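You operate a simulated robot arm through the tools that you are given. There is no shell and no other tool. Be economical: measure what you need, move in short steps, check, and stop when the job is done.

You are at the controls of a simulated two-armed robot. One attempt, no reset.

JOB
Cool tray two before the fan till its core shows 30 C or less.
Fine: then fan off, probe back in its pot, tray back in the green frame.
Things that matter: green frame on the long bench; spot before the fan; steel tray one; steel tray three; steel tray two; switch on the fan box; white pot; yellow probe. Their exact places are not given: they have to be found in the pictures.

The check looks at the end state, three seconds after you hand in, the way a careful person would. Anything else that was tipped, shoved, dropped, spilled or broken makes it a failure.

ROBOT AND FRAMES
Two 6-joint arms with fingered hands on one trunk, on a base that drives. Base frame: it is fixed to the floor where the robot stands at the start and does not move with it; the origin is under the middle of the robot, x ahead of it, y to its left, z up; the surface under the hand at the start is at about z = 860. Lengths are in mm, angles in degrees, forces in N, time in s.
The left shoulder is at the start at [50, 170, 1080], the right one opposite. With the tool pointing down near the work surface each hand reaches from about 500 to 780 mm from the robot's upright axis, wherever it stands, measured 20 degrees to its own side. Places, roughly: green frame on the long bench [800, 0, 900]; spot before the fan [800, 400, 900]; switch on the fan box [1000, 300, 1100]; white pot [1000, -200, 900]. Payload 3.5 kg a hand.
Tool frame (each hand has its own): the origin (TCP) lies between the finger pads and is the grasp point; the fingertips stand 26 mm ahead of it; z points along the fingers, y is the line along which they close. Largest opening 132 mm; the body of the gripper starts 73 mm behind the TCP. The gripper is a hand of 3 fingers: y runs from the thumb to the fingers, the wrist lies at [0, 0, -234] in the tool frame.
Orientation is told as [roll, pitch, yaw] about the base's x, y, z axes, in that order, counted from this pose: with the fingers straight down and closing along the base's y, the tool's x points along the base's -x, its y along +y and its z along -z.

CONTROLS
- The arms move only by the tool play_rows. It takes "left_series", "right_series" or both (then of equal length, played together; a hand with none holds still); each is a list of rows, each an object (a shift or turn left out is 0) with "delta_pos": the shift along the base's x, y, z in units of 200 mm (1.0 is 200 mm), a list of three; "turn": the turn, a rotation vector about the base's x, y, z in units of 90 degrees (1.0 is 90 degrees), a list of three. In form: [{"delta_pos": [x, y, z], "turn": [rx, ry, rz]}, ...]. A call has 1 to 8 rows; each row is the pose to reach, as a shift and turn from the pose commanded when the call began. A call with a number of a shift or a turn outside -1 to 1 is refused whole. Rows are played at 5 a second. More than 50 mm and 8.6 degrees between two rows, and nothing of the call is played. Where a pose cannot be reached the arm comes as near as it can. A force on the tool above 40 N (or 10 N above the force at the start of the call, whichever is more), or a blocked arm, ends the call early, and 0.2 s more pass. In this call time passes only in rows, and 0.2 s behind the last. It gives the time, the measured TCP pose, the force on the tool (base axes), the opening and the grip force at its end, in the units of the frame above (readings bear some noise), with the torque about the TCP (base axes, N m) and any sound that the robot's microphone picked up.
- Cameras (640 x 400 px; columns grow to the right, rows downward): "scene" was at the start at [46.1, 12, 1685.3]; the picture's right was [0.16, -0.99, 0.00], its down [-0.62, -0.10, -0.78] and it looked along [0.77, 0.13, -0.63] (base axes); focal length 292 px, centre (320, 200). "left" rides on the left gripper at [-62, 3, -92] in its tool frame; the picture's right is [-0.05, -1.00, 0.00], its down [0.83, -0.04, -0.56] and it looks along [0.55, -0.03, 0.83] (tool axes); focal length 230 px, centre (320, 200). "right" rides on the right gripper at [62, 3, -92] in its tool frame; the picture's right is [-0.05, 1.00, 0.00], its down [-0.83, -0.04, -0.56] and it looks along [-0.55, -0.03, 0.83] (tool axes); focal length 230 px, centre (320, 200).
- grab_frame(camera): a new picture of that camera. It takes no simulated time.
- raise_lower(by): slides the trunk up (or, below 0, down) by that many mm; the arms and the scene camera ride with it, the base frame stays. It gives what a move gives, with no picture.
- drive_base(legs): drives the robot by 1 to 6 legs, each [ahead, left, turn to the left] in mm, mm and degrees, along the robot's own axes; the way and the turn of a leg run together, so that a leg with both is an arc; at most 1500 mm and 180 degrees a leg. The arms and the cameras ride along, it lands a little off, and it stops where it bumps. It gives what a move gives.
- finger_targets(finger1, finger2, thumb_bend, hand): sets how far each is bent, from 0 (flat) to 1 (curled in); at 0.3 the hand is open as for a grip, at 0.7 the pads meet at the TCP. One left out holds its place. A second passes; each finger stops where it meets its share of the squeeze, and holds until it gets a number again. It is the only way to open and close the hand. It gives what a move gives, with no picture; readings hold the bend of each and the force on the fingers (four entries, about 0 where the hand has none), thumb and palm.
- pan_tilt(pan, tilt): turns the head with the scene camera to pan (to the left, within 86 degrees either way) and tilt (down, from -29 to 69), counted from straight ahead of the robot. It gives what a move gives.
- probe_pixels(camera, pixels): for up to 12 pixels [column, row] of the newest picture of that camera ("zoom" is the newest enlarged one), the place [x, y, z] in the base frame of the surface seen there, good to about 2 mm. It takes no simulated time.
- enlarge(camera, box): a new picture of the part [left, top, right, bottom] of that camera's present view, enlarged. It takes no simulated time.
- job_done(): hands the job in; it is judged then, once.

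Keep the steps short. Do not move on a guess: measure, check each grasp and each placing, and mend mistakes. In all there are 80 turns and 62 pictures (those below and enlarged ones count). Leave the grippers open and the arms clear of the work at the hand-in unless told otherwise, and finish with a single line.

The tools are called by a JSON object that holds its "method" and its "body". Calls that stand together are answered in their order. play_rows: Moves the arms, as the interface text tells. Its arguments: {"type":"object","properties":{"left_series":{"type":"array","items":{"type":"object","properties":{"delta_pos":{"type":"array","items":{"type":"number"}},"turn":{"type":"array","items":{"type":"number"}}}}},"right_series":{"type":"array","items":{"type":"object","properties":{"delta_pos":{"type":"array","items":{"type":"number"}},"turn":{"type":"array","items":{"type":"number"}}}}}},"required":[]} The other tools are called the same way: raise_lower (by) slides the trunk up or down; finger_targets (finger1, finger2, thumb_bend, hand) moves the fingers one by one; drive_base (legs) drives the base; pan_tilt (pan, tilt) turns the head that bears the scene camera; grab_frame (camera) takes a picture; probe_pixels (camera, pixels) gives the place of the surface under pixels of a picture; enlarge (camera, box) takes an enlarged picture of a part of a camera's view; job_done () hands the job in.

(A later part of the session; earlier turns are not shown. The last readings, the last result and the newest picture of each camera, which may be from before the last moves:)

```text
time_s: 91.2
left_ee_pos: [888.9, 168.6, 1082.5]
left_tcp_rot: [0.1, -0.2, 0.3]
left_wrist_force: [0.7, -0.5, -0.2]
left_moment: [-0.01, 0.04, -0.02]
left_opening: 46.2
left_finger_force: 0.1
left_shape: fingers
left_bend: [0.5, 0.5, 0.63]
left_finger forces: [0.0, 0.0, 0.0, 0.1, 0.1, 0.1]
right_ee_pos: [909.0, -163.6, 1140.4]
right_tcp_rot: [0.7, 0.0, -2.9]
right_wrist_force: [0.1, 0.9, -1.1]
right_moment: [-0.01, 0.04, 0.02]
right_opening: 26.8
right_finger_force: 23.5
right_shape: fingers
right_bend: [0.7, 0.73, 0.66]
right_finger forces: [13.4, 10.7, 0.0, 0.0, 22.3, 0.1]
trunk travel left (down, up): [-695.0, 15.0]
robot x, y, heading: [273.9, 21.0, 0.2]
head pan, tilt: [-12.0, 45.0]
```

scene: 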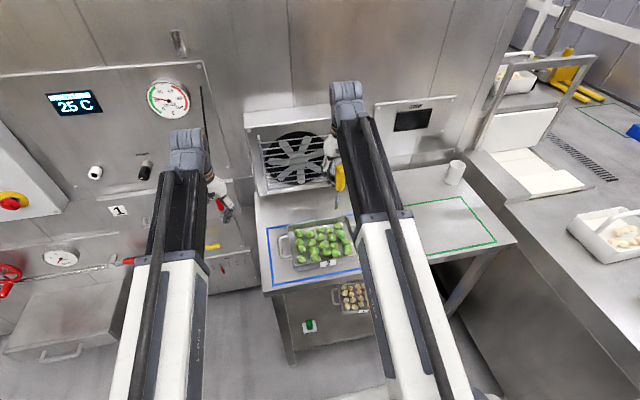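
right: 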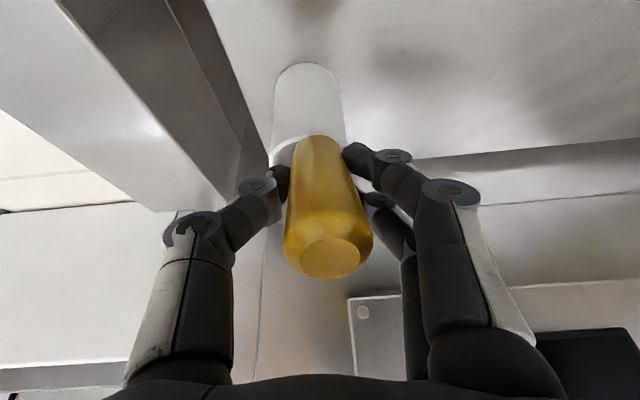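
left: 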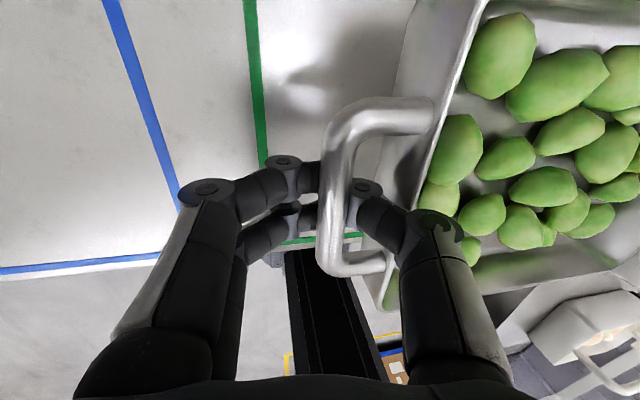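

The probe came out clean and the tray is undisturbed. I will move the hand over the pot and check the alignment.

{"method": "play_rows", "body": {"right_series": [{"delta_pos": [0.2, -0.08, 0]}, {"delta_pos": [0.4, -0.155, 0]}]}}

{"method": "pan_tilt", "body": {"pan": -4, "tilt": 38}}

{"method": "enlarge", "body": {"camera": "scene", "box": [330, 130, 460, 260]}}

```text
time_s: 91.8
left_ee_pos: [888.1, 169.1, 1081.1]
left_tcp_rot: [0.0, -0.3, 0.2]
left_wrist_force: [-0.2, -0.8, -0.4]
left_moment: [0.01, 0.01, 0.0]
left_opening: 46.2
left_finger_force: 0.1
left_shape: fingers
left_bend: [0.5, 0.5, 0.63]
left_finger forces: [0.1, 0.1, 0.0, 0.0, 0.0, 0.0]
right_ee_pos: [987.2, -195.1, 1141.6]
right_tcp_rot: [0.7, -0.1, -2.9]
right_wrist_force: [0.6, 0.5, -0.9]
right_moment: [-0.01, 0.01, 0.03]
right_opening: 26.9
right_finger_force: 22.6
right_shape: fingers
right_bend: [0.7, 0.73, 0.66]
right_finger forces: [13.4, 10.7, 0.1, 0.0, 22.3, 0.0]
trunk travel left (down, up): [-695.0, 15.0]
robot x, y, heading: [272.1, 19.5, -0.1]
head pan, tilt: [-12.0, 45.0]
```

```text
time_s: 92.5
left_ee_pos: [888.7, 169.1, 1081.7]
left_tcp_rot: [0.0, -0.4, 0.2]
left_wrist_force: [-0.6, 0.1, -0.1]
left_moment: [0.01, -0.02, 0.04]
left_opening: 46.1
left_finger_force: 0.0
left_shape: fingers
left_bend: [0.5, 0.5, 0.63]
left_finger forces: [0.0, 0.1, 0.1, 0.0, 0.0, 0.1]
right_ee_pos: [987.4, -195.8, 1140.9]
right_tcp_rot: [0.8, -0.1, -2.8]
right_wrist_force: [0.0, 1.0, -1.1]
right_moment: [-0.02, -0.03, 0.0]
right_opening: 26.8
right_finger_force: 23.2
right_shape: fingers
right_bend: [0.7, 0.73, 0.66]
right_finger forces: [13.4, 10.7, 0.1, 0.0, 22.3, 0.0]
trunk travel left (down, up): [-695.0, 15.0]
robot x, y, heading: [276.1, 22.6, -0.2]
head pan, tilt: [-4.0, 38.0]
```

```text
3.08 times, centred on (395, 195) of scene
```

zoom: 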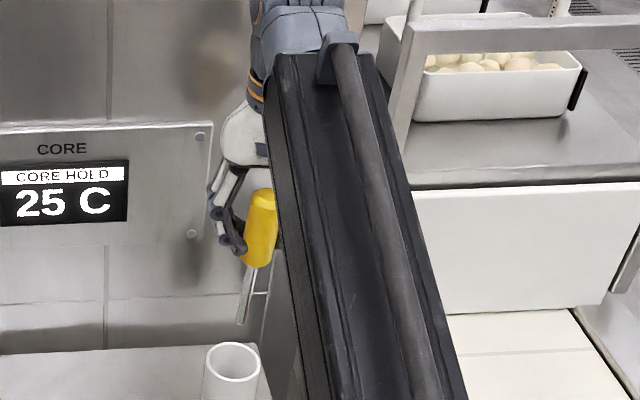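

I will measure the needle tip and the pot rim here.

{"method": "probe_pixels", "body": {"camera": "zoom", "pixels": [[242, 320], [246, 300], [251, 272], [207, 362], [258, 362], [232, 345], [233, 379], [232, 365]]}}

```text
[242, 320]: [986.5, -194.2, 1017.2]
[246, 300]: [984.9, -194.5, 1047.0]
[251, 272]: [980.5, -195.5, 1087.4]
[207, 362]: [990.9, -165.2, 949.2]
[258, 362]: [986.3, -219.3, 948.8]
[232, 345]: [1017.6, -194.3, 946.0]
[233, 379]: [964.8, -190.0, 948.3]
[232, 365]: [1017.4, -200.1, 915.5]
```

The tip is at [987,-194] and the pot centre at [991,-192]. I will shift (+4,+2) and lower 130 mm into the pot.

{"method": "play_rows", "body": {"right_series": [{"delta_pos": [0.02, 0.01, -0.1]}, {"delta_pos": [0.02, 0.01, -0.2]}, {"delta_pos": [0.02, 0.01, -0.3]}, {"delta_pos": [0.02, 0.01, -0.4]}, {"delta_pos": [0.02, 0.01, -0.5]}, {"delta_pos": [0.02, 0.01, -0.57]}, {"delta_pos": [0.02, 0.01, -0.62]}, {"delta_pos": [0.02, 0.01, -0.65]}]}}

{"method": "enlarge", "body": {"camera": "scene", "box": [330, 130, 460, 260]}}

```text
time_s: 94.2
left_ee_pos: [888.3, 169.9, 1084.5]
left_tcp_rot: [-0.1, -0.4, 0.2]
left_wrist_force: [-0.1, 0.0, 0.1]
left_moment: [0.01, 0.0, -0.02]
left_opening: 45.8
left_finger_force: 0.1
left_shape: fingers
left_bend: [0.5, 0.5, 0.63]
left_finger forces: [0.0, 0.0, 0.1, 0.1, 0.0, 0.0]
right_ee_pos: [992.0, -192.0, 1010.9]
right_tcp_rot: [0.6, -0.1, -2.9]
right_wrist_force: [0.0, 0.9, -0.7]
right_moment: [-0.03, 0.03, 0.05]
right_opening: 26.7
right_finger_force: 23.1
right_shape: fingers
right_bend: [0.7, 0.73, 0.66]
right_finger forces: [13.3, 10.8, 0.0, 0.1, 22.2, 0.1]
trunk travel left (down, up): [-695.0, 15.0]
robot x, y, heading: [275.8, 24.2, -0.2]
head pan, tilt: [-4.0, 38.0]
```

```text
3.08 times, centred on (395, 195) of scene
```

zoom: 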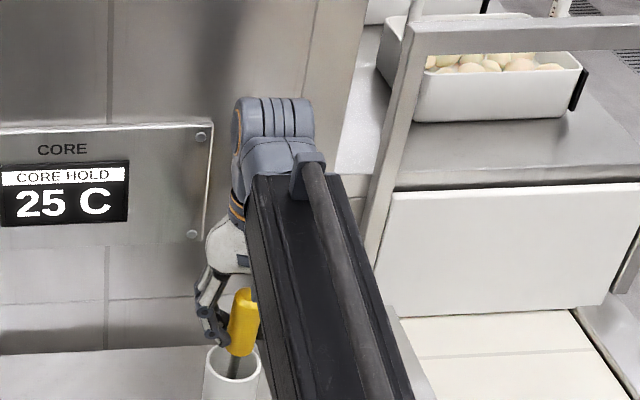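

The needle is inside the pot. I will lower up to 10 mm more gently, then open the hand and rise.

{"method": "play_rows", "body": {"right_series": [{"delta_pos": [0, 0, -0.02]}, {"delta_pos": [0, 0, -0.035]}, {"delta_pos": [0, 0, -0.05]}]}}

{"method": "finger_targets", "body": {"hand": "right", "finger1": 0.4, "finger2": 0.4, "thumb_bend": 0.4}}

{"method": "play_rows", "body": {"right_series": [{"delta_pos": [0, 0, 0.15]}, {"delta_pos": [0, 0, 0.35]}, {"delta_pos": [-0.05, 0, 0.55]}, {"delta_pos": [-0.25, 0, 0.7]}, {"delta_pos": [-0.45, 0, 0.8]}, {"delta_pos": [-0.65, 0, 0.8]}, {"delta_pos": [-0.8, 0, 0.8]}]}}

{"method": "enlarge", "body": {"camera": "scene", "box": [250, 120, 450, 260]}}

```text
time_s: 95.0
left_ee_pos: [886.7, 170.5, 1082.7]
left_tcp_rot: [0.0, -0.3, 0.2]
left_wrist_force: [0.1, 0.0, 0.2]
left_moment: [0.0, 0.01, 0.0]
left_opening: 46.1
left_finger_force: 0.0
left_shape: fingers
left_bend: [0.5, 0.5, 0.63]
left_finger forces: [0.1, 0.1, 0.1, 0.0, 0.1, 0.0]
right_ee_pos: [991.5, -193.0, 1003.0]
right_tcp_rot: [0.7, -0.2, -2.8]
right_wrist_force: [-0.2, -1.3, 14.5]
right_moment: [-0.05, 0.04, 0.03]
right_opening: 26.7
right_finger_force: 26.1
right_shape: fingers
right_bend: [0.71, 0.74, 0.66]
right_finger forces: [14.8, 12.7, 0.1, 0.0, 24.8, 0.0]
trunk travel left (down, up): [-695.0, 15.0]
robot x, y, heading: [275.9, 20.9, 0.2]
head pan, tilt: [-4.0, 38.0]
```

```text
time_s: 96.0
left_ee_pos: [887.5, 169.7, 1082.8]
left_tcp_rot: [0.0, -0.3, 0.2]
left_wrist_force: [-0.6, -0.4, -0.6]
left_moment: [0.0, -0.03, -0.03]
left_opening: 45.9
left_finger_force: 0.0
left_shape: fingers
left_bend: [0.5, 0.5, 0.63]
left_finger forces: [0.0, 0.1, 0.1, 0.0, 0.1, 0.1]
right_ee_pos: [991.8, -192.4, 1000.2]
right_tcp_rot: [0.6, -0.2, -2.9]
right_wrist_force: [0.0, 0.8, 0.4]
right_moment: [-0.02, -0.03, 0.0]
right_opening: 100.9
right_finger_force: 0.1
right_shape: fingers
right_bend: [0.4, 0.4, 0.4]
right_finger forces: [0.0, 0.0, 0.0, 0.0, 0.0, 0.0]
trunk travel left (down, up): [-695.0, 15.0]
robot x, y, heading: [271.7, 20.5, -0.0]
head pan, tilt: [-4.0, 38.0]
```

```text
time_s: 97.7
left_ee_pos: [887.8, 170.1, 1083.5]
left_tcp_rot: [-0.1, -0.4, 0.2]
left_wrist_force: [0.4, 0.8, -0.4]
left_moment: [0.02, -0.05, 0.01]
left_opening: 46.0
left_finger_force: 0.1
left_shape: fingers
left_bend: [0.5, 0.5, 0.63]
left_finger forces: [0.0, 0.0, 0.0, 0.0, 0.0, 0.0]
right_ee_pos: [832.5, -193.9, 1160.4]
right_tcp_rot: [0.6, -0.1, -2.8]
right_wrist_force: [0.5, 0.7, 0.7]
right_moment: [-0.03, -0.04, -0.05]
right_opening: 101.1
right_finger_force: 0.1
right_shape: fingers
right_bend: [0.4, 0.4, 0.4]
right_finger forces: [0.0, 0.0, 0.0, 0.0, 0.0, 0.0]
trunk travel left (down, up): [-695.0, 15.0]
robot x, y, heading: [273.3, 19.5, 0.0]
head pan, tilt: [-4.0, 38.0]
```

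```text
2.86 times, centred on (350, 190) of scene
```

zoom: 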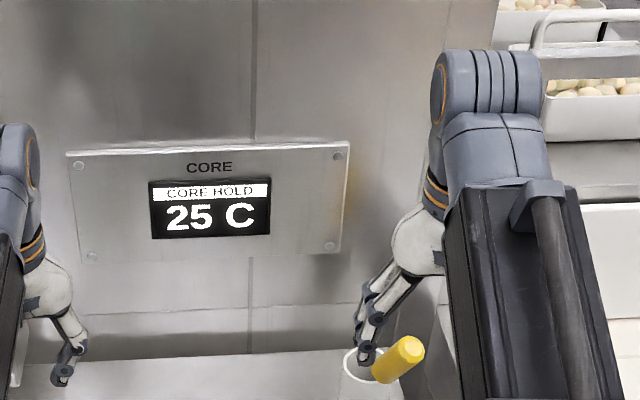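

The probe stands in its pot. Now the fan goes off: I will back the base off, shape the left hand to one finger and swing it forward toward the switch, as before.

{"method": "drive_base", "body": {"legs": [[-127, 0, 0]]}}

{"method": "finger_targets", "body": {"hand": "left", "finger1": 0.65, "finger2": 1.0, "thumb_bend": 1.0}}

{"method": "play_rows", "body": {"left_series": [{"delta_pos": [0.08, 0.06, 0.03], "turn": [0, -0.095, 0]}, {"delta_pos": [0.16, 0.12, 0.06], "turn": [0, -0.19, 0]}, {"delta_pos": [0.24, 0.18, 0.09], "turn": [0, -0.285, 0]}, {"delta_pos": [0.32, 0.24, 0.09], "turn": [0, -0.38, 0]}, {"delta_pos": [0.4, 0.3, 0.06], "turn": [0, -0.475, 0]}, {"delta_pos": [0.48, 0.36, 0.03], "turn": [0, -0.57, 0]}, {"delta_pos": [0.56, 0.42, 0], "turn": [0, -0.665, 0]}, {"delta_pos": [0.64, 0.45, -0.05], "turn": [0, -0.76, 0]}]}}

```text
time_s: 98.9
left_ee_pos: [757.9, 168.8, 1082.5]
left_tcp_rot: [0.0, -0.4, 0.2]
left_wrist_force: [0.0, 0.3, 0.4]
left_moment: [0.01, -0.03, -0.03]
left_opening: 46.0
left_finger_force: 0.0
left_shape: fingers
left_bend: [0.5, 0.5, 0.63]
left_finger forces: [0.0, 0.0, 0.1, 0.1, 0.0, 0.0]
right_ee_pos: [701.8, -194.5, 1160.6]
right_tcp_rot: [0.6, -0.1, -3.0]
right_wrist_force: [-0.4, -0.5, -0.1]
right_moment: [-0.01, -0.03, -0.01]
right_opening: 101.0
right_finger_force: 0.1
right_shape: fingers
right_bend: [0.4, 0.4, 0.4]
right_finger forces: [0.0, 0.0, 0.0, 0.0, 0.0, 0.1]
trunk travel left (down, up): [-695.0, 15.0]
robot x, y, heading: [143.7, 23.6, 0.2]
head pan, tilt: [-4.0, 38.0]
```

```text
time_s: 99.9
left_ee_pos: [758.6, 169.0, 1083.1]
left_tcp_rot: [0.0, -0.4, 0.2]
left_wrist_force: [0.3, -0.4, 1.0]
left_moment: [0.01, -0.04, 0.03]
left_opening: 21.5
left_finger_force: 0.0
left_shape: fingers
left_bend: [0.65, 0.9, 0.96]
left_finger forces: [0.0, 0.0, 0.0, 0.0, 0.1, 0.0]
right_ee_pos: [702.5, -194.9, 1160.1]
right_tcp_rot: [0.6, -0.1, -3.0]
right_wrist_force: [-0.3, 0.4, 0.8]
right_moment: [0.03, 0.0, 0.01]
right_opening: 100.7
right_finger_force: 0.1
right_shape: fingers
right_bend: [0.4, 0.4, 0.4]
right_finger forces: [0.1, 0.0, 0.0, 0.0, 0.0, 0.1]
trunk travel left (down, up): [-695.0, 15.0]
robot x, y, heading: [146.3, 22.0, 0.1]
head pan, tilt: [-4.0, 38.0]
```

```text
time_s: 101.7
left_ee_pos: [888.0, 260.1, 1071.7]
left_tcp_rot: [-0.5, -68.8, 0.5]
left_wrist_force: [0.7, 0.4, -0.7]
left_moment: [0.02, -0.01, 0.04]
left_opening: 21.2
left_finger_force: 0.0
left_shape: fingers
left_bend: [0.65, 0.9, 0.96]
left_finger forces: [0.1, 0.1, 0.0, 0.0, 0.0, 0.0]
right_ee_pos: [702.7, -195.1, 1160.7]
right_tcp_rot: [0.7, 0.0, -3.0]
right_wrist_force: [1.1, 0.3, 0.3]
right_moment: [0.01, 0.0, 0.0]
right_opening: 100.6
right_finger_force: 0.1
right_shape: fingers
right_bend: [0.4, 0.4, 0.4]
right_finger forces: [0.0, 0.1, 0.0, 0.0, 0.1, 0.1]
trunk travel left (down, up): [-695.0, 15.0]
robot x, y, heading: [146.1, 18.5, 0.4]
head pan, tilt: [-4.0, 38.0]
```

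Reachable. I will bring the finger up to the upper half of the rocker, stopping about 25 mm short, and check with the left camera.

{"method": "play_rows", "body": {"left_series": [{"delta_pos": [0.12, -0.02, -0.035]}, {"delta_pos": [0.24, -0.025, -0.035]}, {"delta_pos": [0.355, -0.025, -0.035]}]}}

{"method": "grab_frame", "body": {"camera": "left"}}

{"method": "probe_pixels", "body": {"camera": "left", "pixels": [[296, 158], [290, 147], [302, 156], [298, 90], [300, 110], [302, 130], [320, 130]]}}

```text
time_s: 102.5
left_ee_pos: [957.5, 254.9, 1065.4]
left_tcp_rot: [-0.5, -68.7, 0.5]
left_wrist_force: [-0.2, 0.3, 0.7]
left_moment: [-0.05, 0.01, -0.03]
left_opening: 21.2
left_finger_force: 0.0
left_shape: fingers
left_bend: [0.65, 0.9, 0.96]
left_finger forces: [0.1, 0.0, 0.1, 0.1, 0.1, 0.1]
right_ee_pos: [703.6, -194.3, 1160.8]
right_tcp_rot: [0.7, -0.1, -3.0]
right_wrist_force: [-0.9, -0.8, 0.6]
right_moment: [0.02, 0.01, -0.02]
right_opening: 101.1
right_finger_force: 0.0
right_shape: fingers
right_bend: [0.4, 0.4, 0.4]
right_finger forces: [0.0, 0.1, 0.1, 0.1, 0.0, 0.1]
trunk travel left (down, up): [-695.0, 15.0]
robot x, y, heading: [143.2, 19.3, -0.1]
head pan, tilt: [-4.0, 38.0]
```

```text
6 pictures are left
```

left: 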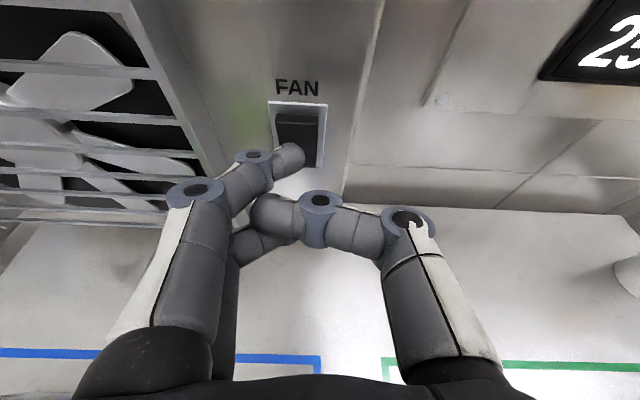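

```text
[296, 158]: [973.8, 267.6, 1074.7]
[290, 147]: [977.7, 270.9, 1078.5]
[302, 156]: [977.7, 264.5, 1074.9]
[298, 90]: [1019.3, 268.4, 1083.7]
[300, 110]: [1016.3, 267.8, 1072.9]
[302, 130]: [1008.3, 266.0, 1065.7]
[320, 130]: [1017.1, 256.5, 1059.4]
```

The tip is aligned with the proud top half (x 1008, z≈1066). I will push ahead, then withdraw.

{"method": "play_rows", "body": {"left_series": [{"delta_pos": [0.1, 0, -0.01]}, {"delta_pos": [0.13, 0, -0.01]}, {"delta_pos": [0.15, 0, -0.01]}, {"delta_pos": [0.165, 0, -0.01]}, {"delta_pos": [0.18, 0, -0.01]}]}}

{"method": "play_rows", "body": {"left_series": [{"delta_pos": [-0.2, 0, 0]}, {"delta_pos": [-0.42, 0, 0]}]}}

{"method": "grab_frame", "body": {"camera": "left"}}

{"method": "probe_pixels", "body": {"camera": "left", "pixels": [[321, 75], [321, 82], [321, 90], [321, 100], [321, 108], [321, 117], [321, 123]]}}

```text
time_s: 103.7
left_ee_pos: [990.8, 254.8, 1069.4]
left_tcp_rot: [-0.6, -69.1, 0.6]
left_wrist_force: [-25.7, 10.1, 8.6]
left_moment: [-0.02, -0.26, 0.28]
left_opening: 14.9
left_finger_force: 13.3
left_shape: fingers
left_bend: [0.79, 0.9, 0.97]
left_finger forces: [27.4, 0.0, 0.0, 0.0, 0.1, 0.1]
right_ee_pos: [700.4, -194.0, 1162.8]
right_tcp_rot: [0.7, -0.2, -2.9]
right_wrist_force: [0.1, 0.8, -0.1]
right_moment: [0.01, 0.01, 0.0]
right_opening: 101.0
right_finger_force: 0.0
right_shape: fingers
right_bend: [0.4, 0.4, 0.4]
right_finger forces: [0.1, 0.0, 0.0, 0.1, 0.0, 0.1]
trunk travel left (down, up): [-695.0, 15.0]
robot x, y, heading: [147.8, 20.3, 0.1]
head pan, tilt: [-4.0, 38.0]
```

```text
time_s: 104.3
left_ee_pos: [909.3, 255.6, 1064.0]
left_tcp_rot: [-0.6, -68.7, 0.5]
left_wrist_force: [1.0, 0.3, 0.7]
left_moment: [0.0, 0.01, 0.02]
left_opening: 21.7
left_finger_force: 0.0
left_shape: fingers
left_bend: [0.65, 0.9, 0.96]
left_finger forces: [0.0, 0.1, 0.0, 0.1, 0.0, 0.0]
right_ee_pos: [703.6, -197.4, 1161.1]
right_tcp_rot: [0.6, -0.1, -3.0]
right_wrist_force: [-0.7, 0.0, 1.0]
right_moment: [0.02, -0.02, 0.02]
right_opening: 101.2
right_finger_force: 0.1
right_shape: fingers
right_bend: [0.4, 0.4, 0.4]
right_finger forces: [0.0, 0.1, 0.0, 0.0, 0.1, 0.0]
trunk travel left (down, up): [-695.0, 15.0]
robot x, y, heading: [145.2, 24.2, 0.1]
head pan, tilt: [-4.0, 38.0]
```

```text
5 pictures are left
```

left: 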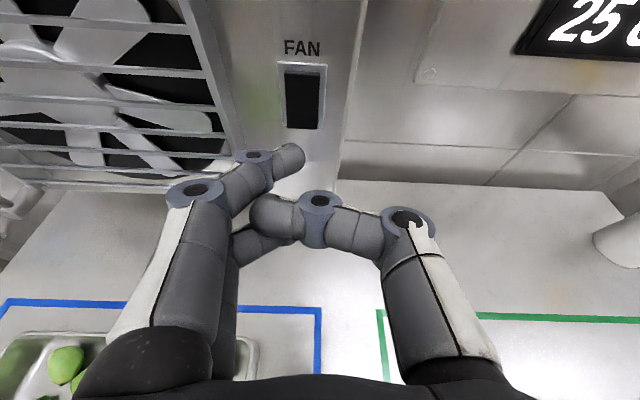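

```text
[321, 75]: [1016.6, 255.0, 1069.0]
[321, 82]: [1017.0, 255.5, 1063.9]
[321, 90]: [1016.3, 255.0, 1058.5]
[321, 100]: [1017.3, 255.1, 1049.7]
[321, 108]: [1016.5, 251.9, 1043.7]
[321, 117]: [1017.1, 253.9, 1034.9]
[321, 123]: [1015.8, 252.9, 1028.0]
```

Those pixels fell on the bezel, so I will probe the rocker itself at column 303.

{"method": "probe_pixels", "body": {"camera": "left", "pixels": [[303, 76], [303, 84], [302, 94], [302, 105], [301, 115], [301, 123]]}}

```text
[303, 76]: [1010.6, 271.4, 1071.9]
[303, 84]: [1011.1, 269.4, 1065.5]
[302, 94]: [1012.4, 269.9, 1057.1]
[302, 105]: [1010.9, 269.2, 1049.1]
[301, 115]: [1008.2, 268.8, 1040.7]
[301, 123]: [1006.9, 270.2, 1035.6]
```

The rocker is proud at the bottom again (1007 against 1011 at the top), as it was at the start, so the fan is off. Now for the tray: I will turn the left hand down and bring both hands to their tray-carrying positions.

{"method": "play_rows", "body": {"left_series": [{"delta_pos": [-0.12, -0.05, 0.05], "turn": [0, 0.095, 0]}, {"delta_pos": [-0.22, -0.1, 0.08], "turn": [0, 0.19, 0]}, {"delta_pos": [-0.32, -0.15, 0.1], "turn": [0, 0.285, 0]}, {"delta_pos": [-0.4, -0.2, 0.105], "turn": [0, 0.38, 0]}, {"delta_pos": [-0.47, -0.26, 0.105], "turn": [0, 0.475, 0]}, {"delta_pos": [-0.53, -0.32, 0.105], "turn": [0, 0.57, 0]}, {"delta_pos": [-0.59, -0.38, 0.105], "turn": [0, 0.665, 0]}, {"delta_pos": [-0.645, -0.43, 0.105], "turn": [0, 0.762, 0]}], "right_series": [{"delta_pos": [0.05, 0.05, -0.05], "turn": [0, 0, 0.01]}, {"delta_pos": [0.1, 0.1, -0.1], "turn": [0, 0, 0.02]}, {"delta_pos": [0.15, 0.15, -0.15], "turn": [0, 0, 0.033]}, {"delta_pos": [0.2, 0.2, -0.2], "turn": [0, 0, 0.033]}, {"delta_pos": [0.25, 0.25, -0.25], "turn": [0, 0, 0.033]}, {"delta_pos": [0.3, 0.3, -0.3], "turn": [0, 0, 0.033]}, {"delta_pos": [0.34, 0.34, -0.34], "turn": [0, 0, 0.033]}, {"delta_pos": [0.37, 0.37, -0.38], "turn": [0, 0, 0.033]}]}}

{"method": "finger_targets", "body": {"hand": "left", "finger1": 0.45, "finger2": 0.45, "thumb_bend": 0.63}}

{"method": "finger_targets", "body": {"hand": "right", "finger1": 0.63, "finger2": 0.63, "thumb_bend": 0.45}}

{"method": "drive_base", "body": {"legs": [[0, 195, 0], [0, 195, 0]]}}

```text
refused: row 8 steps farther than a row can; nothing moved
```

```text
time_s: 105.3
left_ee_pos: [909.2, 256.8, 1064.5]
left_tcp_rot: [-0.6, -68.7, 0.5]
left_wrist_force: [0.4, 0.1, -0.1]
left_moment: [-0.01, -0.01, -0.02]
left_opening: 54.2
left_finger_force: 0.0
left_shape: fingers
left_bend: [0.45, 0.45, 0.63]
left_finger forces: [0.1, 0.1, 0.0, 0.0, 0.0, 0.0]
right_ee_pos: [702.6, -194.9, 1159.5]
right_tcp_rot: [0.7, -0.1, -3.0]
right_wrist_force: [0.3, -0.4, 0.5]
right_moment: [0.02, 0.0, -0.02]
right_opening: 101.1
right_finger_force: 0.1
right_shape: fingers
right_bend: [0.4, 0.4, 0.4]
right_finger forces: [0.0, 0.0, 0.0, 0.0, 0.1, 0.1]
trunk travel left (down, up): [-695.0, 15.0]
robot x, y, heading: [142.3, 23.1, 0.1]
head pan, tilt: [-4.0, 38.0]
```

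```text
time_s: 106.3
left_ee_pos: [909.6, 256.2, 1064.3]
left_tcp_rot: [-0.4, -68.6, 0.5]
left_wrist_force: [0.2, -0.5, -0.5]
left_moment: [-0.04, -0.01, -0.01]
left_opening: 54.2
left_finger_force: 0.1
left_shape: fingers
left_bend: [0.45, 0.45, 0.63]
left_finger forces: [0.1, 0.0, 0.0, 0.0, 0.0, 0.1]
right_ee_pos: [702.7, -195.8, 1160.7]
right_tcp_rot: [0.7, -0.1, -2.9]
right_wrist_force: [0.0, -0.1, 0.3]
right_moment: [-0.01, 0.01, -0.02]
right_opening: 55.5
right_finger_force: 0.2
right_shape: fingers
right_bend: [0.63, 0.63, 0.45]
right_finger forces: [0.1, 0.0, 0.1, 0.0, 0.0, 0.1]
trunk travel left (down, up): [-695.0, 15.0]
robot x, y, heading: [143.5, 23.6, 0.3]
head pan, tilt: [-4.0, 38.0]
```

```text
time_s: 109.1
left_ee_pos: [911.3, 652.6, 1064.6]
left_tcp_rot: [-0.6, -68.8, 0.5]
left_wrist_force: [-0.1, 0.2, -0.8]
left_moment: [0.0, 0.02, -0.01]
left_opening: 54.4
left_finger_force: 0.0
left_shape: fingers
left_bend: [0.45, 0.45, 0.63]
left_finger forces: [0.1, 0.0, 0.0, 0.1, 0.0, 0.1]
right_ee_pos: [702.4, 202.4, 1161.6]
right_tcp_rot: [0.7, -0.2, -3.1]
right_wrist_force: [0.4, 0.3, 0.5]
right_moment: [-0.03, 0.03, 0.01]
right_opening: 55.8
right_finger_force: 0.1
right_shape: fingers
right_bend: [0.63, 0.63, 0.45]
right_finger forces: [0.0, 0.0, 0.0, 0.0, 0.0, 0.0]
trunk travel left (down, up): [-695.0, 15.0]
robot x, y, heading: [147.9, 422.2, -0.2]
head pan, tilt: [-4.0, 38.0]
```

One row was a hair too large and was refused. The drive itself went fine, so I will now do the same hand move over the tray with corrected steps.

{"method": "play_rows", "body": {"left_series": [{"delta_pos": [-0.12, -0.05, 0.05], "turn": [0, 0.095, 0]}, {"delta_pos": [-0.22, -0.1, 0.08], "turn": [0, 0.19, 0]}, {"delta_pos": [-0.32, -0.16, 0.1], "turn": [0, 0.285, 0]}, {"delta_pos": [-0.4, -0.22, 0.1], "turn": [0, 0.38, 0]}, {"delta_pos": [-0.47, -0.28, 0.1], "turn": [0, 0.475, 0]}, {"delta_pos": [-0.54, -0.34, 0.1], "turn": [0, 0.57, 0]}, {"delta_pos": [-0.6, -0.4, 0.1], "turn": [0, 0.665, 0]}, {"delta_pos": [-0.655, -0.46, 0.1], "turn": [0, 0.76, 0]}], "right_series": [{"delta_pos": [0.05, 0.05, -0.05], "turn": [0, 0, 0.01]}, {"delta_pos": [0.1, 0.1, -0.1], "turn": [0, 0, 0.02]}, {"delta_pos": [0.15, 0.15, -0.15], "turn": [0, 0, 0.033]}, {"delta_pos": [0.2, 0.2, -0.2], "turn": [0, 0, 0.033]}, {"delta_pos": [0.25, 0.25, -0.25], "turn": [0, 0, 0.033]}, {"delta_pos": [0.3, 0.28, -0.3], "turn": [0, 0, 0.033]}, {"delta_pos": [0.34, 0.3, -0.34], "turn": [0, 0, 0.033]}, {"delta_pos": [0.375, 0.32, -0.38], "turn": [0, 0, 0.033]}]}}

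```text
time_s: 110.9
left_ee_pos: [779.4, 559.5, 1084.7]
left_tcp_rot: [-0.3, -0.2, 0.0]
left_wrist_force: [-0.1, -0.8, 0.3]
left_moment: [0.0, 0.01, -0.01]
left_opening: 54.3
left_finger_force: 0.0
left_shape: fingers
left_bend: [0.45, 0.45, 0.63]
left_finger forces: [0.1, 0.0, 0.0, 0.0, 0.0, 0.1]
right_ee_pos: [778.8, 264.1, 1083.0]
right_tcp_rot: [0.7, -0.1, -0.2]
right_wrist_force: [0.4, -0.3, 0.5]
right_moment: [0.03, -0.02, 0.01]
right_opening: 55.8
right_finger_force: 0.0
right_shape: fingers
right_bend: [0.63, 0.63, 0.45]
right_finger forces: [0.1, 0.0, 0.0, 0.0, 0.0, 0.0]
trunk travel left (down, up): [-695.0, 15.0]
robot x, y, heading: [142.3, 419.7, -0.2]
head pan, tilt: [-4.0, 38.0]
```

Both hands are in place above the handles. I will tilt ±12° outward, descend to z≈932 and check with both hand cameras.

{"method": "play_rows", "body": {"left_series": [{"delta_pos": [0, 0.005, -0.2], "turn": [-0.067, 0, 0]}, {"delta_pos": [0, 0.005, -0.4], "turn": [-0.13, 0, 0]}, {"delta_pos": [0, 0.005, -0.6], "turn": [-0.13, 0, 0]}, {"delta_pos": [0, 0.005, -0.765], "turn": [-0.13, 0, 0]}], "right_series": [{"delta_pos": [0, 0.015, -0.2], "turn": [0.067, 0, 0]}, {"delta_pos": [0, 0.015, -0.4], "turn": [0.127, 0, 0]}, {"delta_pos": [0, 0.015, -0.6], "turn": [0.127, 0, 0]}, {"delta_pos": [0, 0.015, -0.765], "turn": [0.127, 0, 0]}]}}

{"method": "grab_frame", "body": {"camera": "left"}}

{"method": "probe_pixels", "body": {"camera": "left", "pixels": [[344, 180], [352, 170], [375, 110], [312, 150], [308, 140], [316, 160], [320, 110], [322, 150], [350, 95]]}}

{"method": "grab_frame", "body": {"camera": "right"}}

{"method": "probe_pixels", "body": {"camera": "right", "pixels": [[346, 158], [355, 148], [346, 192], [352, 205], [374, 100], [306, 150], [312, 150], [318, 150], [308, 130], [330, 90]]}}

```text
time_s: 111.9
left_ee_pos: [780.8, 557.3, 929.7]
left_tcp_rot: [-12.0, -0.4, 0.2]
left_wrist_force: [0.5, 0.3, 0.0]
left_moment: [0.01, -0.03, 0.01]
left_opening: 54.5
left_finger_force: 0.0
left_shape: fingers
left_bend: [0.45, 0.45, 0.63]
left_finger forces: [0.0, 0.0, 0.0, 0.0, 0.0, 0.0]
right_ee_pos: [777.8, 269.6, 931.0]
right_tcp_rot: [12.2, -0.1, -0.2]
right_wrist_force: [-0.3, 0.3, 0.5]
right_moment: [0.04, 0.01, -0.01]
right_opening: 55.6
right_finger_force: 0.0
right_shape: fingers
right_bend: [0.63, 0.63, 0.45]
right_finger forces: [0.1, 0.0, 0.1, 0.0, 0.0, 0.0]
trunk travel left (down, up): [-695.0, 15.0]
robot x, y, heading: [148.5, 419.9, 0.1]
head pan, tilt: [-4.0, 38.0]
```

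```text
4 pictures are left
```

left: 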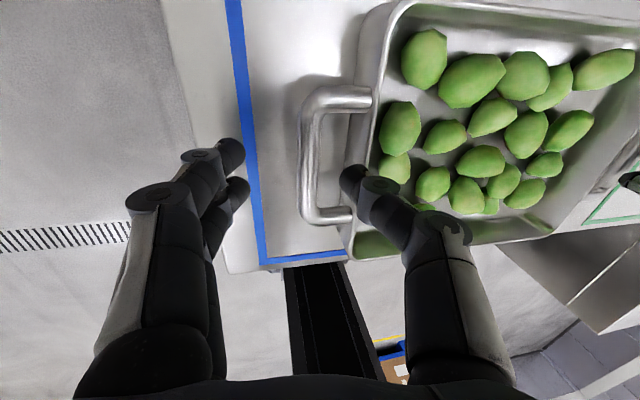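

```text
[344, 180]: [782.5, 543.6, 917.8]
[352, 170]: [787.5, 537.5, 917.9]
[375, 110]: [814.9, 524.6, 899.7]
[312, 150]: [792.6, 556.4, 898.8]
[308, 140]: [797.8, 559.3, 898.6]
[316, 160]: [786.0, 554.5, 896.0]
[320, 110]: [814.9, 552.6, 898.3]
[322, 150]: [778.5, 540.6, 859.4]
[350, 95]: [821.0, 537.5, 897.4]
```

```text
3 pictures are left
```

right: 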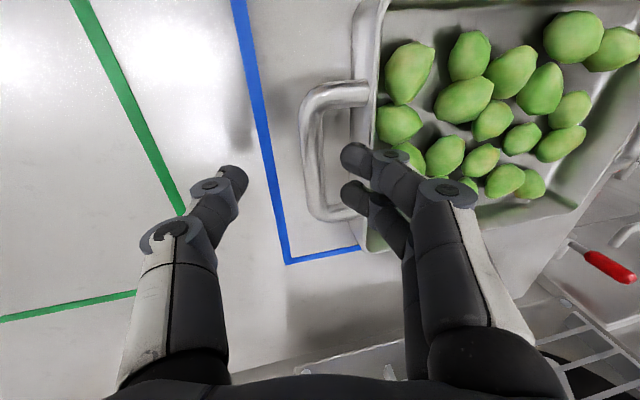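

```text
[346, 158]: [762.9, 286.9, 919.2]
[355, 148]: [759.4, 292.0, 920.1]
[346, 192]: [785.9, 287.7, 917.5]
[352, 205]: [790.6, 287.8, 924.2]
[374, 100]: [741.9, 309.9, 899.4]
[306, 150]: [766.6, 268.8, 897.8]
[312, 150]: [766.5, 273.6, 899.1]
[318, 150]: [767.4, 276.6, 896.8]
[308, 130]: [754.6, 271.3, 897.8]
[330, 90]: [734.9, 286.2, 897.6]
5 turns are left
```

Both hands are aligned as before and only five turns are left. I will descend, close both hands, lift 50 mm and check.

{"method": "play_rows", "body": {"left_series": [{"delta_pos": [0, 0.008, -0.05]}, {"delta_pos": [0, 0.008, -0.1]}, {"delta_pos": [0, 0.008, -0.148]}], "right_series": [{"delta_pos": [0, 0, -0.05]}, {"delta_pos": [0, 0, -0.1]}, {"delta_pos": [0, 0, -0.15]}]}}

{"method": "finger_targets", "body": {"hand": "left", "finger1": 0.85, "finger2": 0.85, "thumb_bend": 0.75}}

{"method": "finger_targets", "body": {"hand": "right", "finger1": 0.75, "finger2": 0.75, "thumb_bend": 0.85}}

{"method": "play_rows", "body": {"left_series": [{"delta_pos": [0, 0, 0.04]}, {"delta_pos": [0, 0, 0.08]}, {"delta_pos": [0, 0, 0.13]}, {"delta_pos": [0, 0, 0.19]}, {"delta_pos": [0, 0, 0.25]}], "right_series": [{"delta_pos": [0, 0, 0.04]}, {"delta_pos": [0, 0, 0.08]}, {"delta_pos": [0, 0, 0.13]}, {"delta_pos": [0, 0, 0.19]}, {"delta_pos": [0, 0, 0.25]}]}}

{"method": "pan_tilt", "body": {"pan": 0, "tilt": 45}}

{"method": "grab_frame", "body": {"camera": "scene"}}

{"method": "probe_pixels", "body": {"camera": "scene", "pixels": [[288, 249], [352, 249], [292, 210], [350, 210], [320, 251]]}}

```text
time_s: 112.7
left_ee_pos: [778.9, 562.2, 902.8]
left_tcp_rot: [-11.9, -0.4, 0.2]
left_wrist_force: [-0.4, 0.6, 4.6]
left_moment: [0.23, 0.04, -0.02]
left_opening: 54.3
left_finger_force: 2.1
left_shape: fingers
left_bend: [0.45, 0.45, 0.63]
left_finger forces: [0.9, 3.9, 0.0, 0.0, 0.2, 0.0]
right_ee_pos: [776.1, 267.9, 903.5]
right_tcp_rot: [12.1, 0.0, -0.2]
right_wrist_force: [0.8, -2.5, 5.1]
right_moment: [0.13, 0.0, -0.02]
right_opening: 54.6
right_finger_force: 2.8
right_shape: fingers
right_bend: [0.63, 0.63, 0.45]
right_finger forces: [2.8, 2.6, 0.1, 0.0, 0.0, 0.0]
trunk travel left (down, up): [-695.0, 15.0]
robot x, y, heading: [148.7, 422.4, 0.2]
head pan, tilt: [-4.0, 38.0]
```

```text
time_s: 113.7
left_ee_pos: [779.1, 562.6, 902.6]
left_tcp_rot: [-12.0, -0.3, 0.1]
left_wrist_force: [-0.5, 2.4, -1.2]
left_moment: [-0.04, 0.02, 0.01]
left_opening: 0.0
left_finger_force: 1.7
left_shape: fingers
left_bend: [0.81, 0.81, 0.74]
left_finger forces: [0.0, 0.0, 0.1, 0.0, 3.1, 0.1]
right_ee_pos: [776.2, 268.2, 903.0]
right_tcp_rot: [12.1, 0.0, -0.2]
right_wrist_force: [-0.9, -0.8, 5.0]
right_moment: [-0.14, 0.04, -0.09]
right_opening: 55.4
right_finger_force: 2.1
right_shape: fingers
right_bend: [0.63, 0.63, 0.45]
right_finger forces: [0.8, 0.7, 0.0, 0.0, 3.2, 0.0]
trunk travel left (down, up): [-695.0, 15.0]
robot x, y, heading: [144.4, 419.6, 0.1]
head pan, tilt: [-4.0, 38.0]
```

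```text
time_s: 114.7
left_ee_pos: [779.3, 561.6, 901.3]
left_tcp_rot: [-11.8, -0.3, 0.2]
left_wrist_force: [0.0, -0.9, 0.1]
left_moment: [0.01, 0.03, -0.02]
left_opening: 0.4
left_finger_force: 6.3
left_shape: fingers
left_bend: [0.81, 0.81, 0.74]
left_finger forces: [10.0, 0.1, 0.0, 0.1, 1.9, 0.0]
right_ee_pos: [778.2, 267.8, 902.5]
right_tcp_rot: [12.1, 0.0, -0.2]
right_wrist_force: [0.0, 0.4, 0.5]
right_moment: [0.82, 0.01, -0.01]
right_opening: 11.0
right_finger_force: 33.8
right_shape: fingers
right_bend: [0.71, 0.71, 0.71]
right_finger forces: [25.3, 25.0, 0.0, 0.0, 17.7, 0.0]
trunk travel left (down, up): [-695.0, 15.0]
robot x, y, heading: [142.8, 417.1, -0.3]
head pan, tilt: [-4.0, 38.0]
```

```text
time_s: 115.9
left_ee_pos: [780.7, 563.5, 951.6]
left_tcp_rot: [-11.9, -0.2, 0.2]
left_wrist_force: [0.6, 0.6, -5.0]
left_moment: [0.05, -0.02, 0.0]
left_opening: 0.1
left_finger_force: 1.1
left_shape: fingers
left_bend: [0.81, 0.81, 0.74]
left_finger forces: [0.1, 0.0, 0.0, 0.0, 1.8, 0.0]
right_ee_pos: [777.3, 268.9, 952.1]
right_tcp_rot: [12.1, -0.1, -0.2]
right_wrist_force: [0.4, -0.7, 1.9]
right_moment: [0.84, -0.01, -0.13]
right_opening: 11.4
right_finger_force: 35.6
right_shape: fingers
right_bend: [0.71, 0.71, 0.71]
right_finger forces: [25.9, 28.2, 0.0, 0.1, 17.8, 0.1]
trunk travel left (down, up): [-695.0, 15.0]
robot x, y, heading: [141.1, 421.2, -0.1]
head pan, tilt: [-4.0, 38.0]
```

```text
time_s: 116.6
left_ee_pos: [781.2, 562.7, 951.4]
left_tcp_rot: [-11.9, -0.3, 0.2]
left_wrist_force: [-0.4, 1.5, -4.7]
left_moment: [0.0, -0.02, -0.03]
left_opening: 0.4
left_finger_force: 1.7
left_shape: fingers
left_bend: [0.81, 0.81, 0.74]
left_finger forces: [0.0, 0.0, 0.0, 0.1, 2.3, 0.0]
right_ee_pos: [777.6, 270.1, 951.2]
right_tcp_rot: [12.1, 0.0, -0.1]
right_wrist_force: [1.2, -1.7, 0.9]
right_moment: [0.86, 0.0, -0.15]
right_opening: 11.6
right_finger_force: 36.2
right_shape: fingers
right_bend: [0.71, 0.71, 0.71]
right_finger forces: [25.5, 28.3, 0.0, 0.0, 18.3, 0.1]
trunk travel left (down, up): [-695.0, 15.0]
robot x, y, heading: [145.1, 420.4, 0.2]
head pan, tilt: [0.0, 45.0]
```

```text
2 pictures are left
```

scene: 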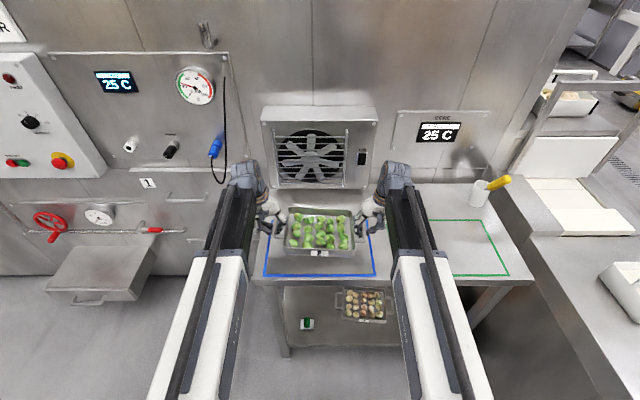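

```text
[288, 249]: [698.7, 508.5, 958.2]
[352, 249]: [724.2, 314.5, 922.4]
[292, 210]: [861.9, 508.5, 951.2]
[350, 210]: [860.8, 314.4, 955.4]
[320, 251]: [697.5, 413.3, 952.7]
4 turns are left
```

The tray is up, with all the pieces in it, and the display shows 25 C. I will drive right 419 mm to the green frame and lower both sides, the left a little more because it hooks lower.

{"method": "drive_base", "body": {"legs": [[0, -210, 0], [0, -209, 0]]}}

{"method": "play_rows", "body": {"left_series": [{"delta_pos": [0, 0, -0.07]}, {"delta_pos": [0, 0, -0.14]}, {"delta_pos": [0, 0, -0.2]}, {"delta_pos": [0, 0, -0.25]}, {"delta_pos": [0, 0, -0.28]}, {"delta_pos": [0, 0, -0.3]}, {"delta_pos": [0, 0, -0.315]}], "right_series": [{"delta_pos": [0, 0, -0.055]}, {"delta_pos": [0, 0, -0.11]}, {"delta_pos": [0, 0, -0.16]}, {"delta_pos": [0, 0, -0.2]}, {"delta_pos": [0, 0, -0.22]}, {"delta_pos": [0, 0, -0.235]}, {"delta_pos": [0, 0, -0.245]}]}}

{"method": "enlarge", "body": {"camera": "scene", "box": [245, 180, 405, 290]}}

{"method": "probe_pixels", "body": {"camera": "zoom", "pixels": [[182, 290], [423, 290], [190, 149], [408, 149], [300, 293], [145, 252], [455, 250], [300, 350], [95, 345], [500, 345]]}}

```text
time_s: 119.5
left_ee_pos: [781.3, 144.8, 951.7]
left_tcp_rot: [-11.8, -0.2, 0.1]
left_wrist_force: [-0.2, 1.8, -4.9]
left_moment: [-0.01, -0.02, -0.01]
left_opening: 0.4
left_finger_force: 1.2
left_shape: fingers
left_bend: [0.81, 0.81, 0.74]
left_finger forces: [0.0, 0.0, 0.0, 0.1, 2.6, 0.0]
right_ee_pos: [776.8, -148.1, 951.4]
right_tcp_rot: [12.2, 0.0, -0.3]
right_wrist_force: [0.8, -2.9, 1.0]
right_moment: [0.84, -0.01, -0.12]
right_opening: 11.1
right_finger_force: 36.5
right_shape: fingers
right_bend: [0.71, 0.71, 0.71]
right_finger forces: [25.5, 28.5, 0.0, 0.0, 18.6, 0.0]
trunk travel left (down, up): [-695.0, 15.0]
robot x, y, heading: [143.0, 5.2, -0.5]
head pan, tilt: [0.0, 45.0]
```

```text
time_s: 121.0
left_ee_pos: [780.6, 145.6, 888.5]
left_tcp_rot: [-11.9, -0.4, 0.1]
left_wrist_force: [-0.7, 6.4, -0.2]
left_moment: [-0.55, 0.03, -0.01]
left_opening: 0.1
left_finger_force: 23.5
left_shape: fingers
left_bend: [0.81, 0.81, 0.74]
left_finger forces: [13.5, 13.4, 0.0, 0.0, 20.2, 0.0]
right_ee_pos: [775.7, -147.5, 902.0]
right_tcp_rot: [12.1, 0.0, -0.3]
right_wrist_force: [0.5, -6.4, -3.5]
right_moment: [0.1, -0.01, -0.07]
right_opening: 10.7
right_finger_force: 25.1
right_shape: fingers
right_bend: [0.72, 0.72, 0.72]
right_finger forces: [13.4, 14.6, 0.1, 0.0, 22.9, 0.0]
trunk travel left (down, up): [-695.0, 15.0]
robot x, y, heading: [144.6, 4.5, -0.0]
head pan, tilt: [0.0, 45.0]
```

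```text
3.64 times, centred on (325, 235) of scene
```

zoom: 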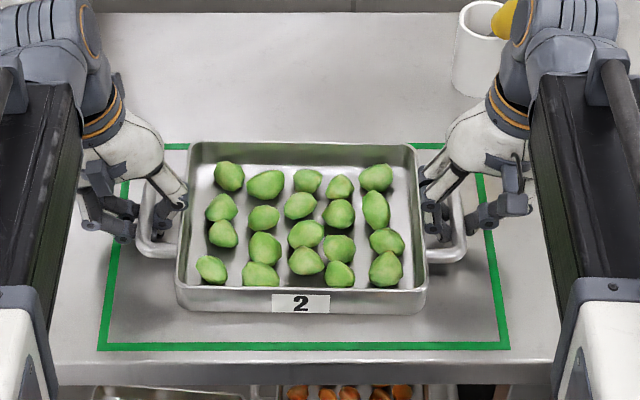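

```text
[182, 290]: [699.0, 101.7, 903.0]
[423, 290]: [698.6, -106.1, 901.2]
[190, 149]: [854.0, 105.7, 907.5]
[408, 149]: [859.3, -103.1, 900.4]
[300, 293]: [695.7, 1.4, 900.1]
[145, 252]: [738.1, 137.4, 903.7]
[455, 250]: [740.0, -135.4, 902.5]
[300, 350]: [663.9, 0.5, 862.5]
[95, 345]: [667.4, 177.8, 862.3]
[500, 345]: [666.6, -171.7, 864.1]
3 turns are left
```

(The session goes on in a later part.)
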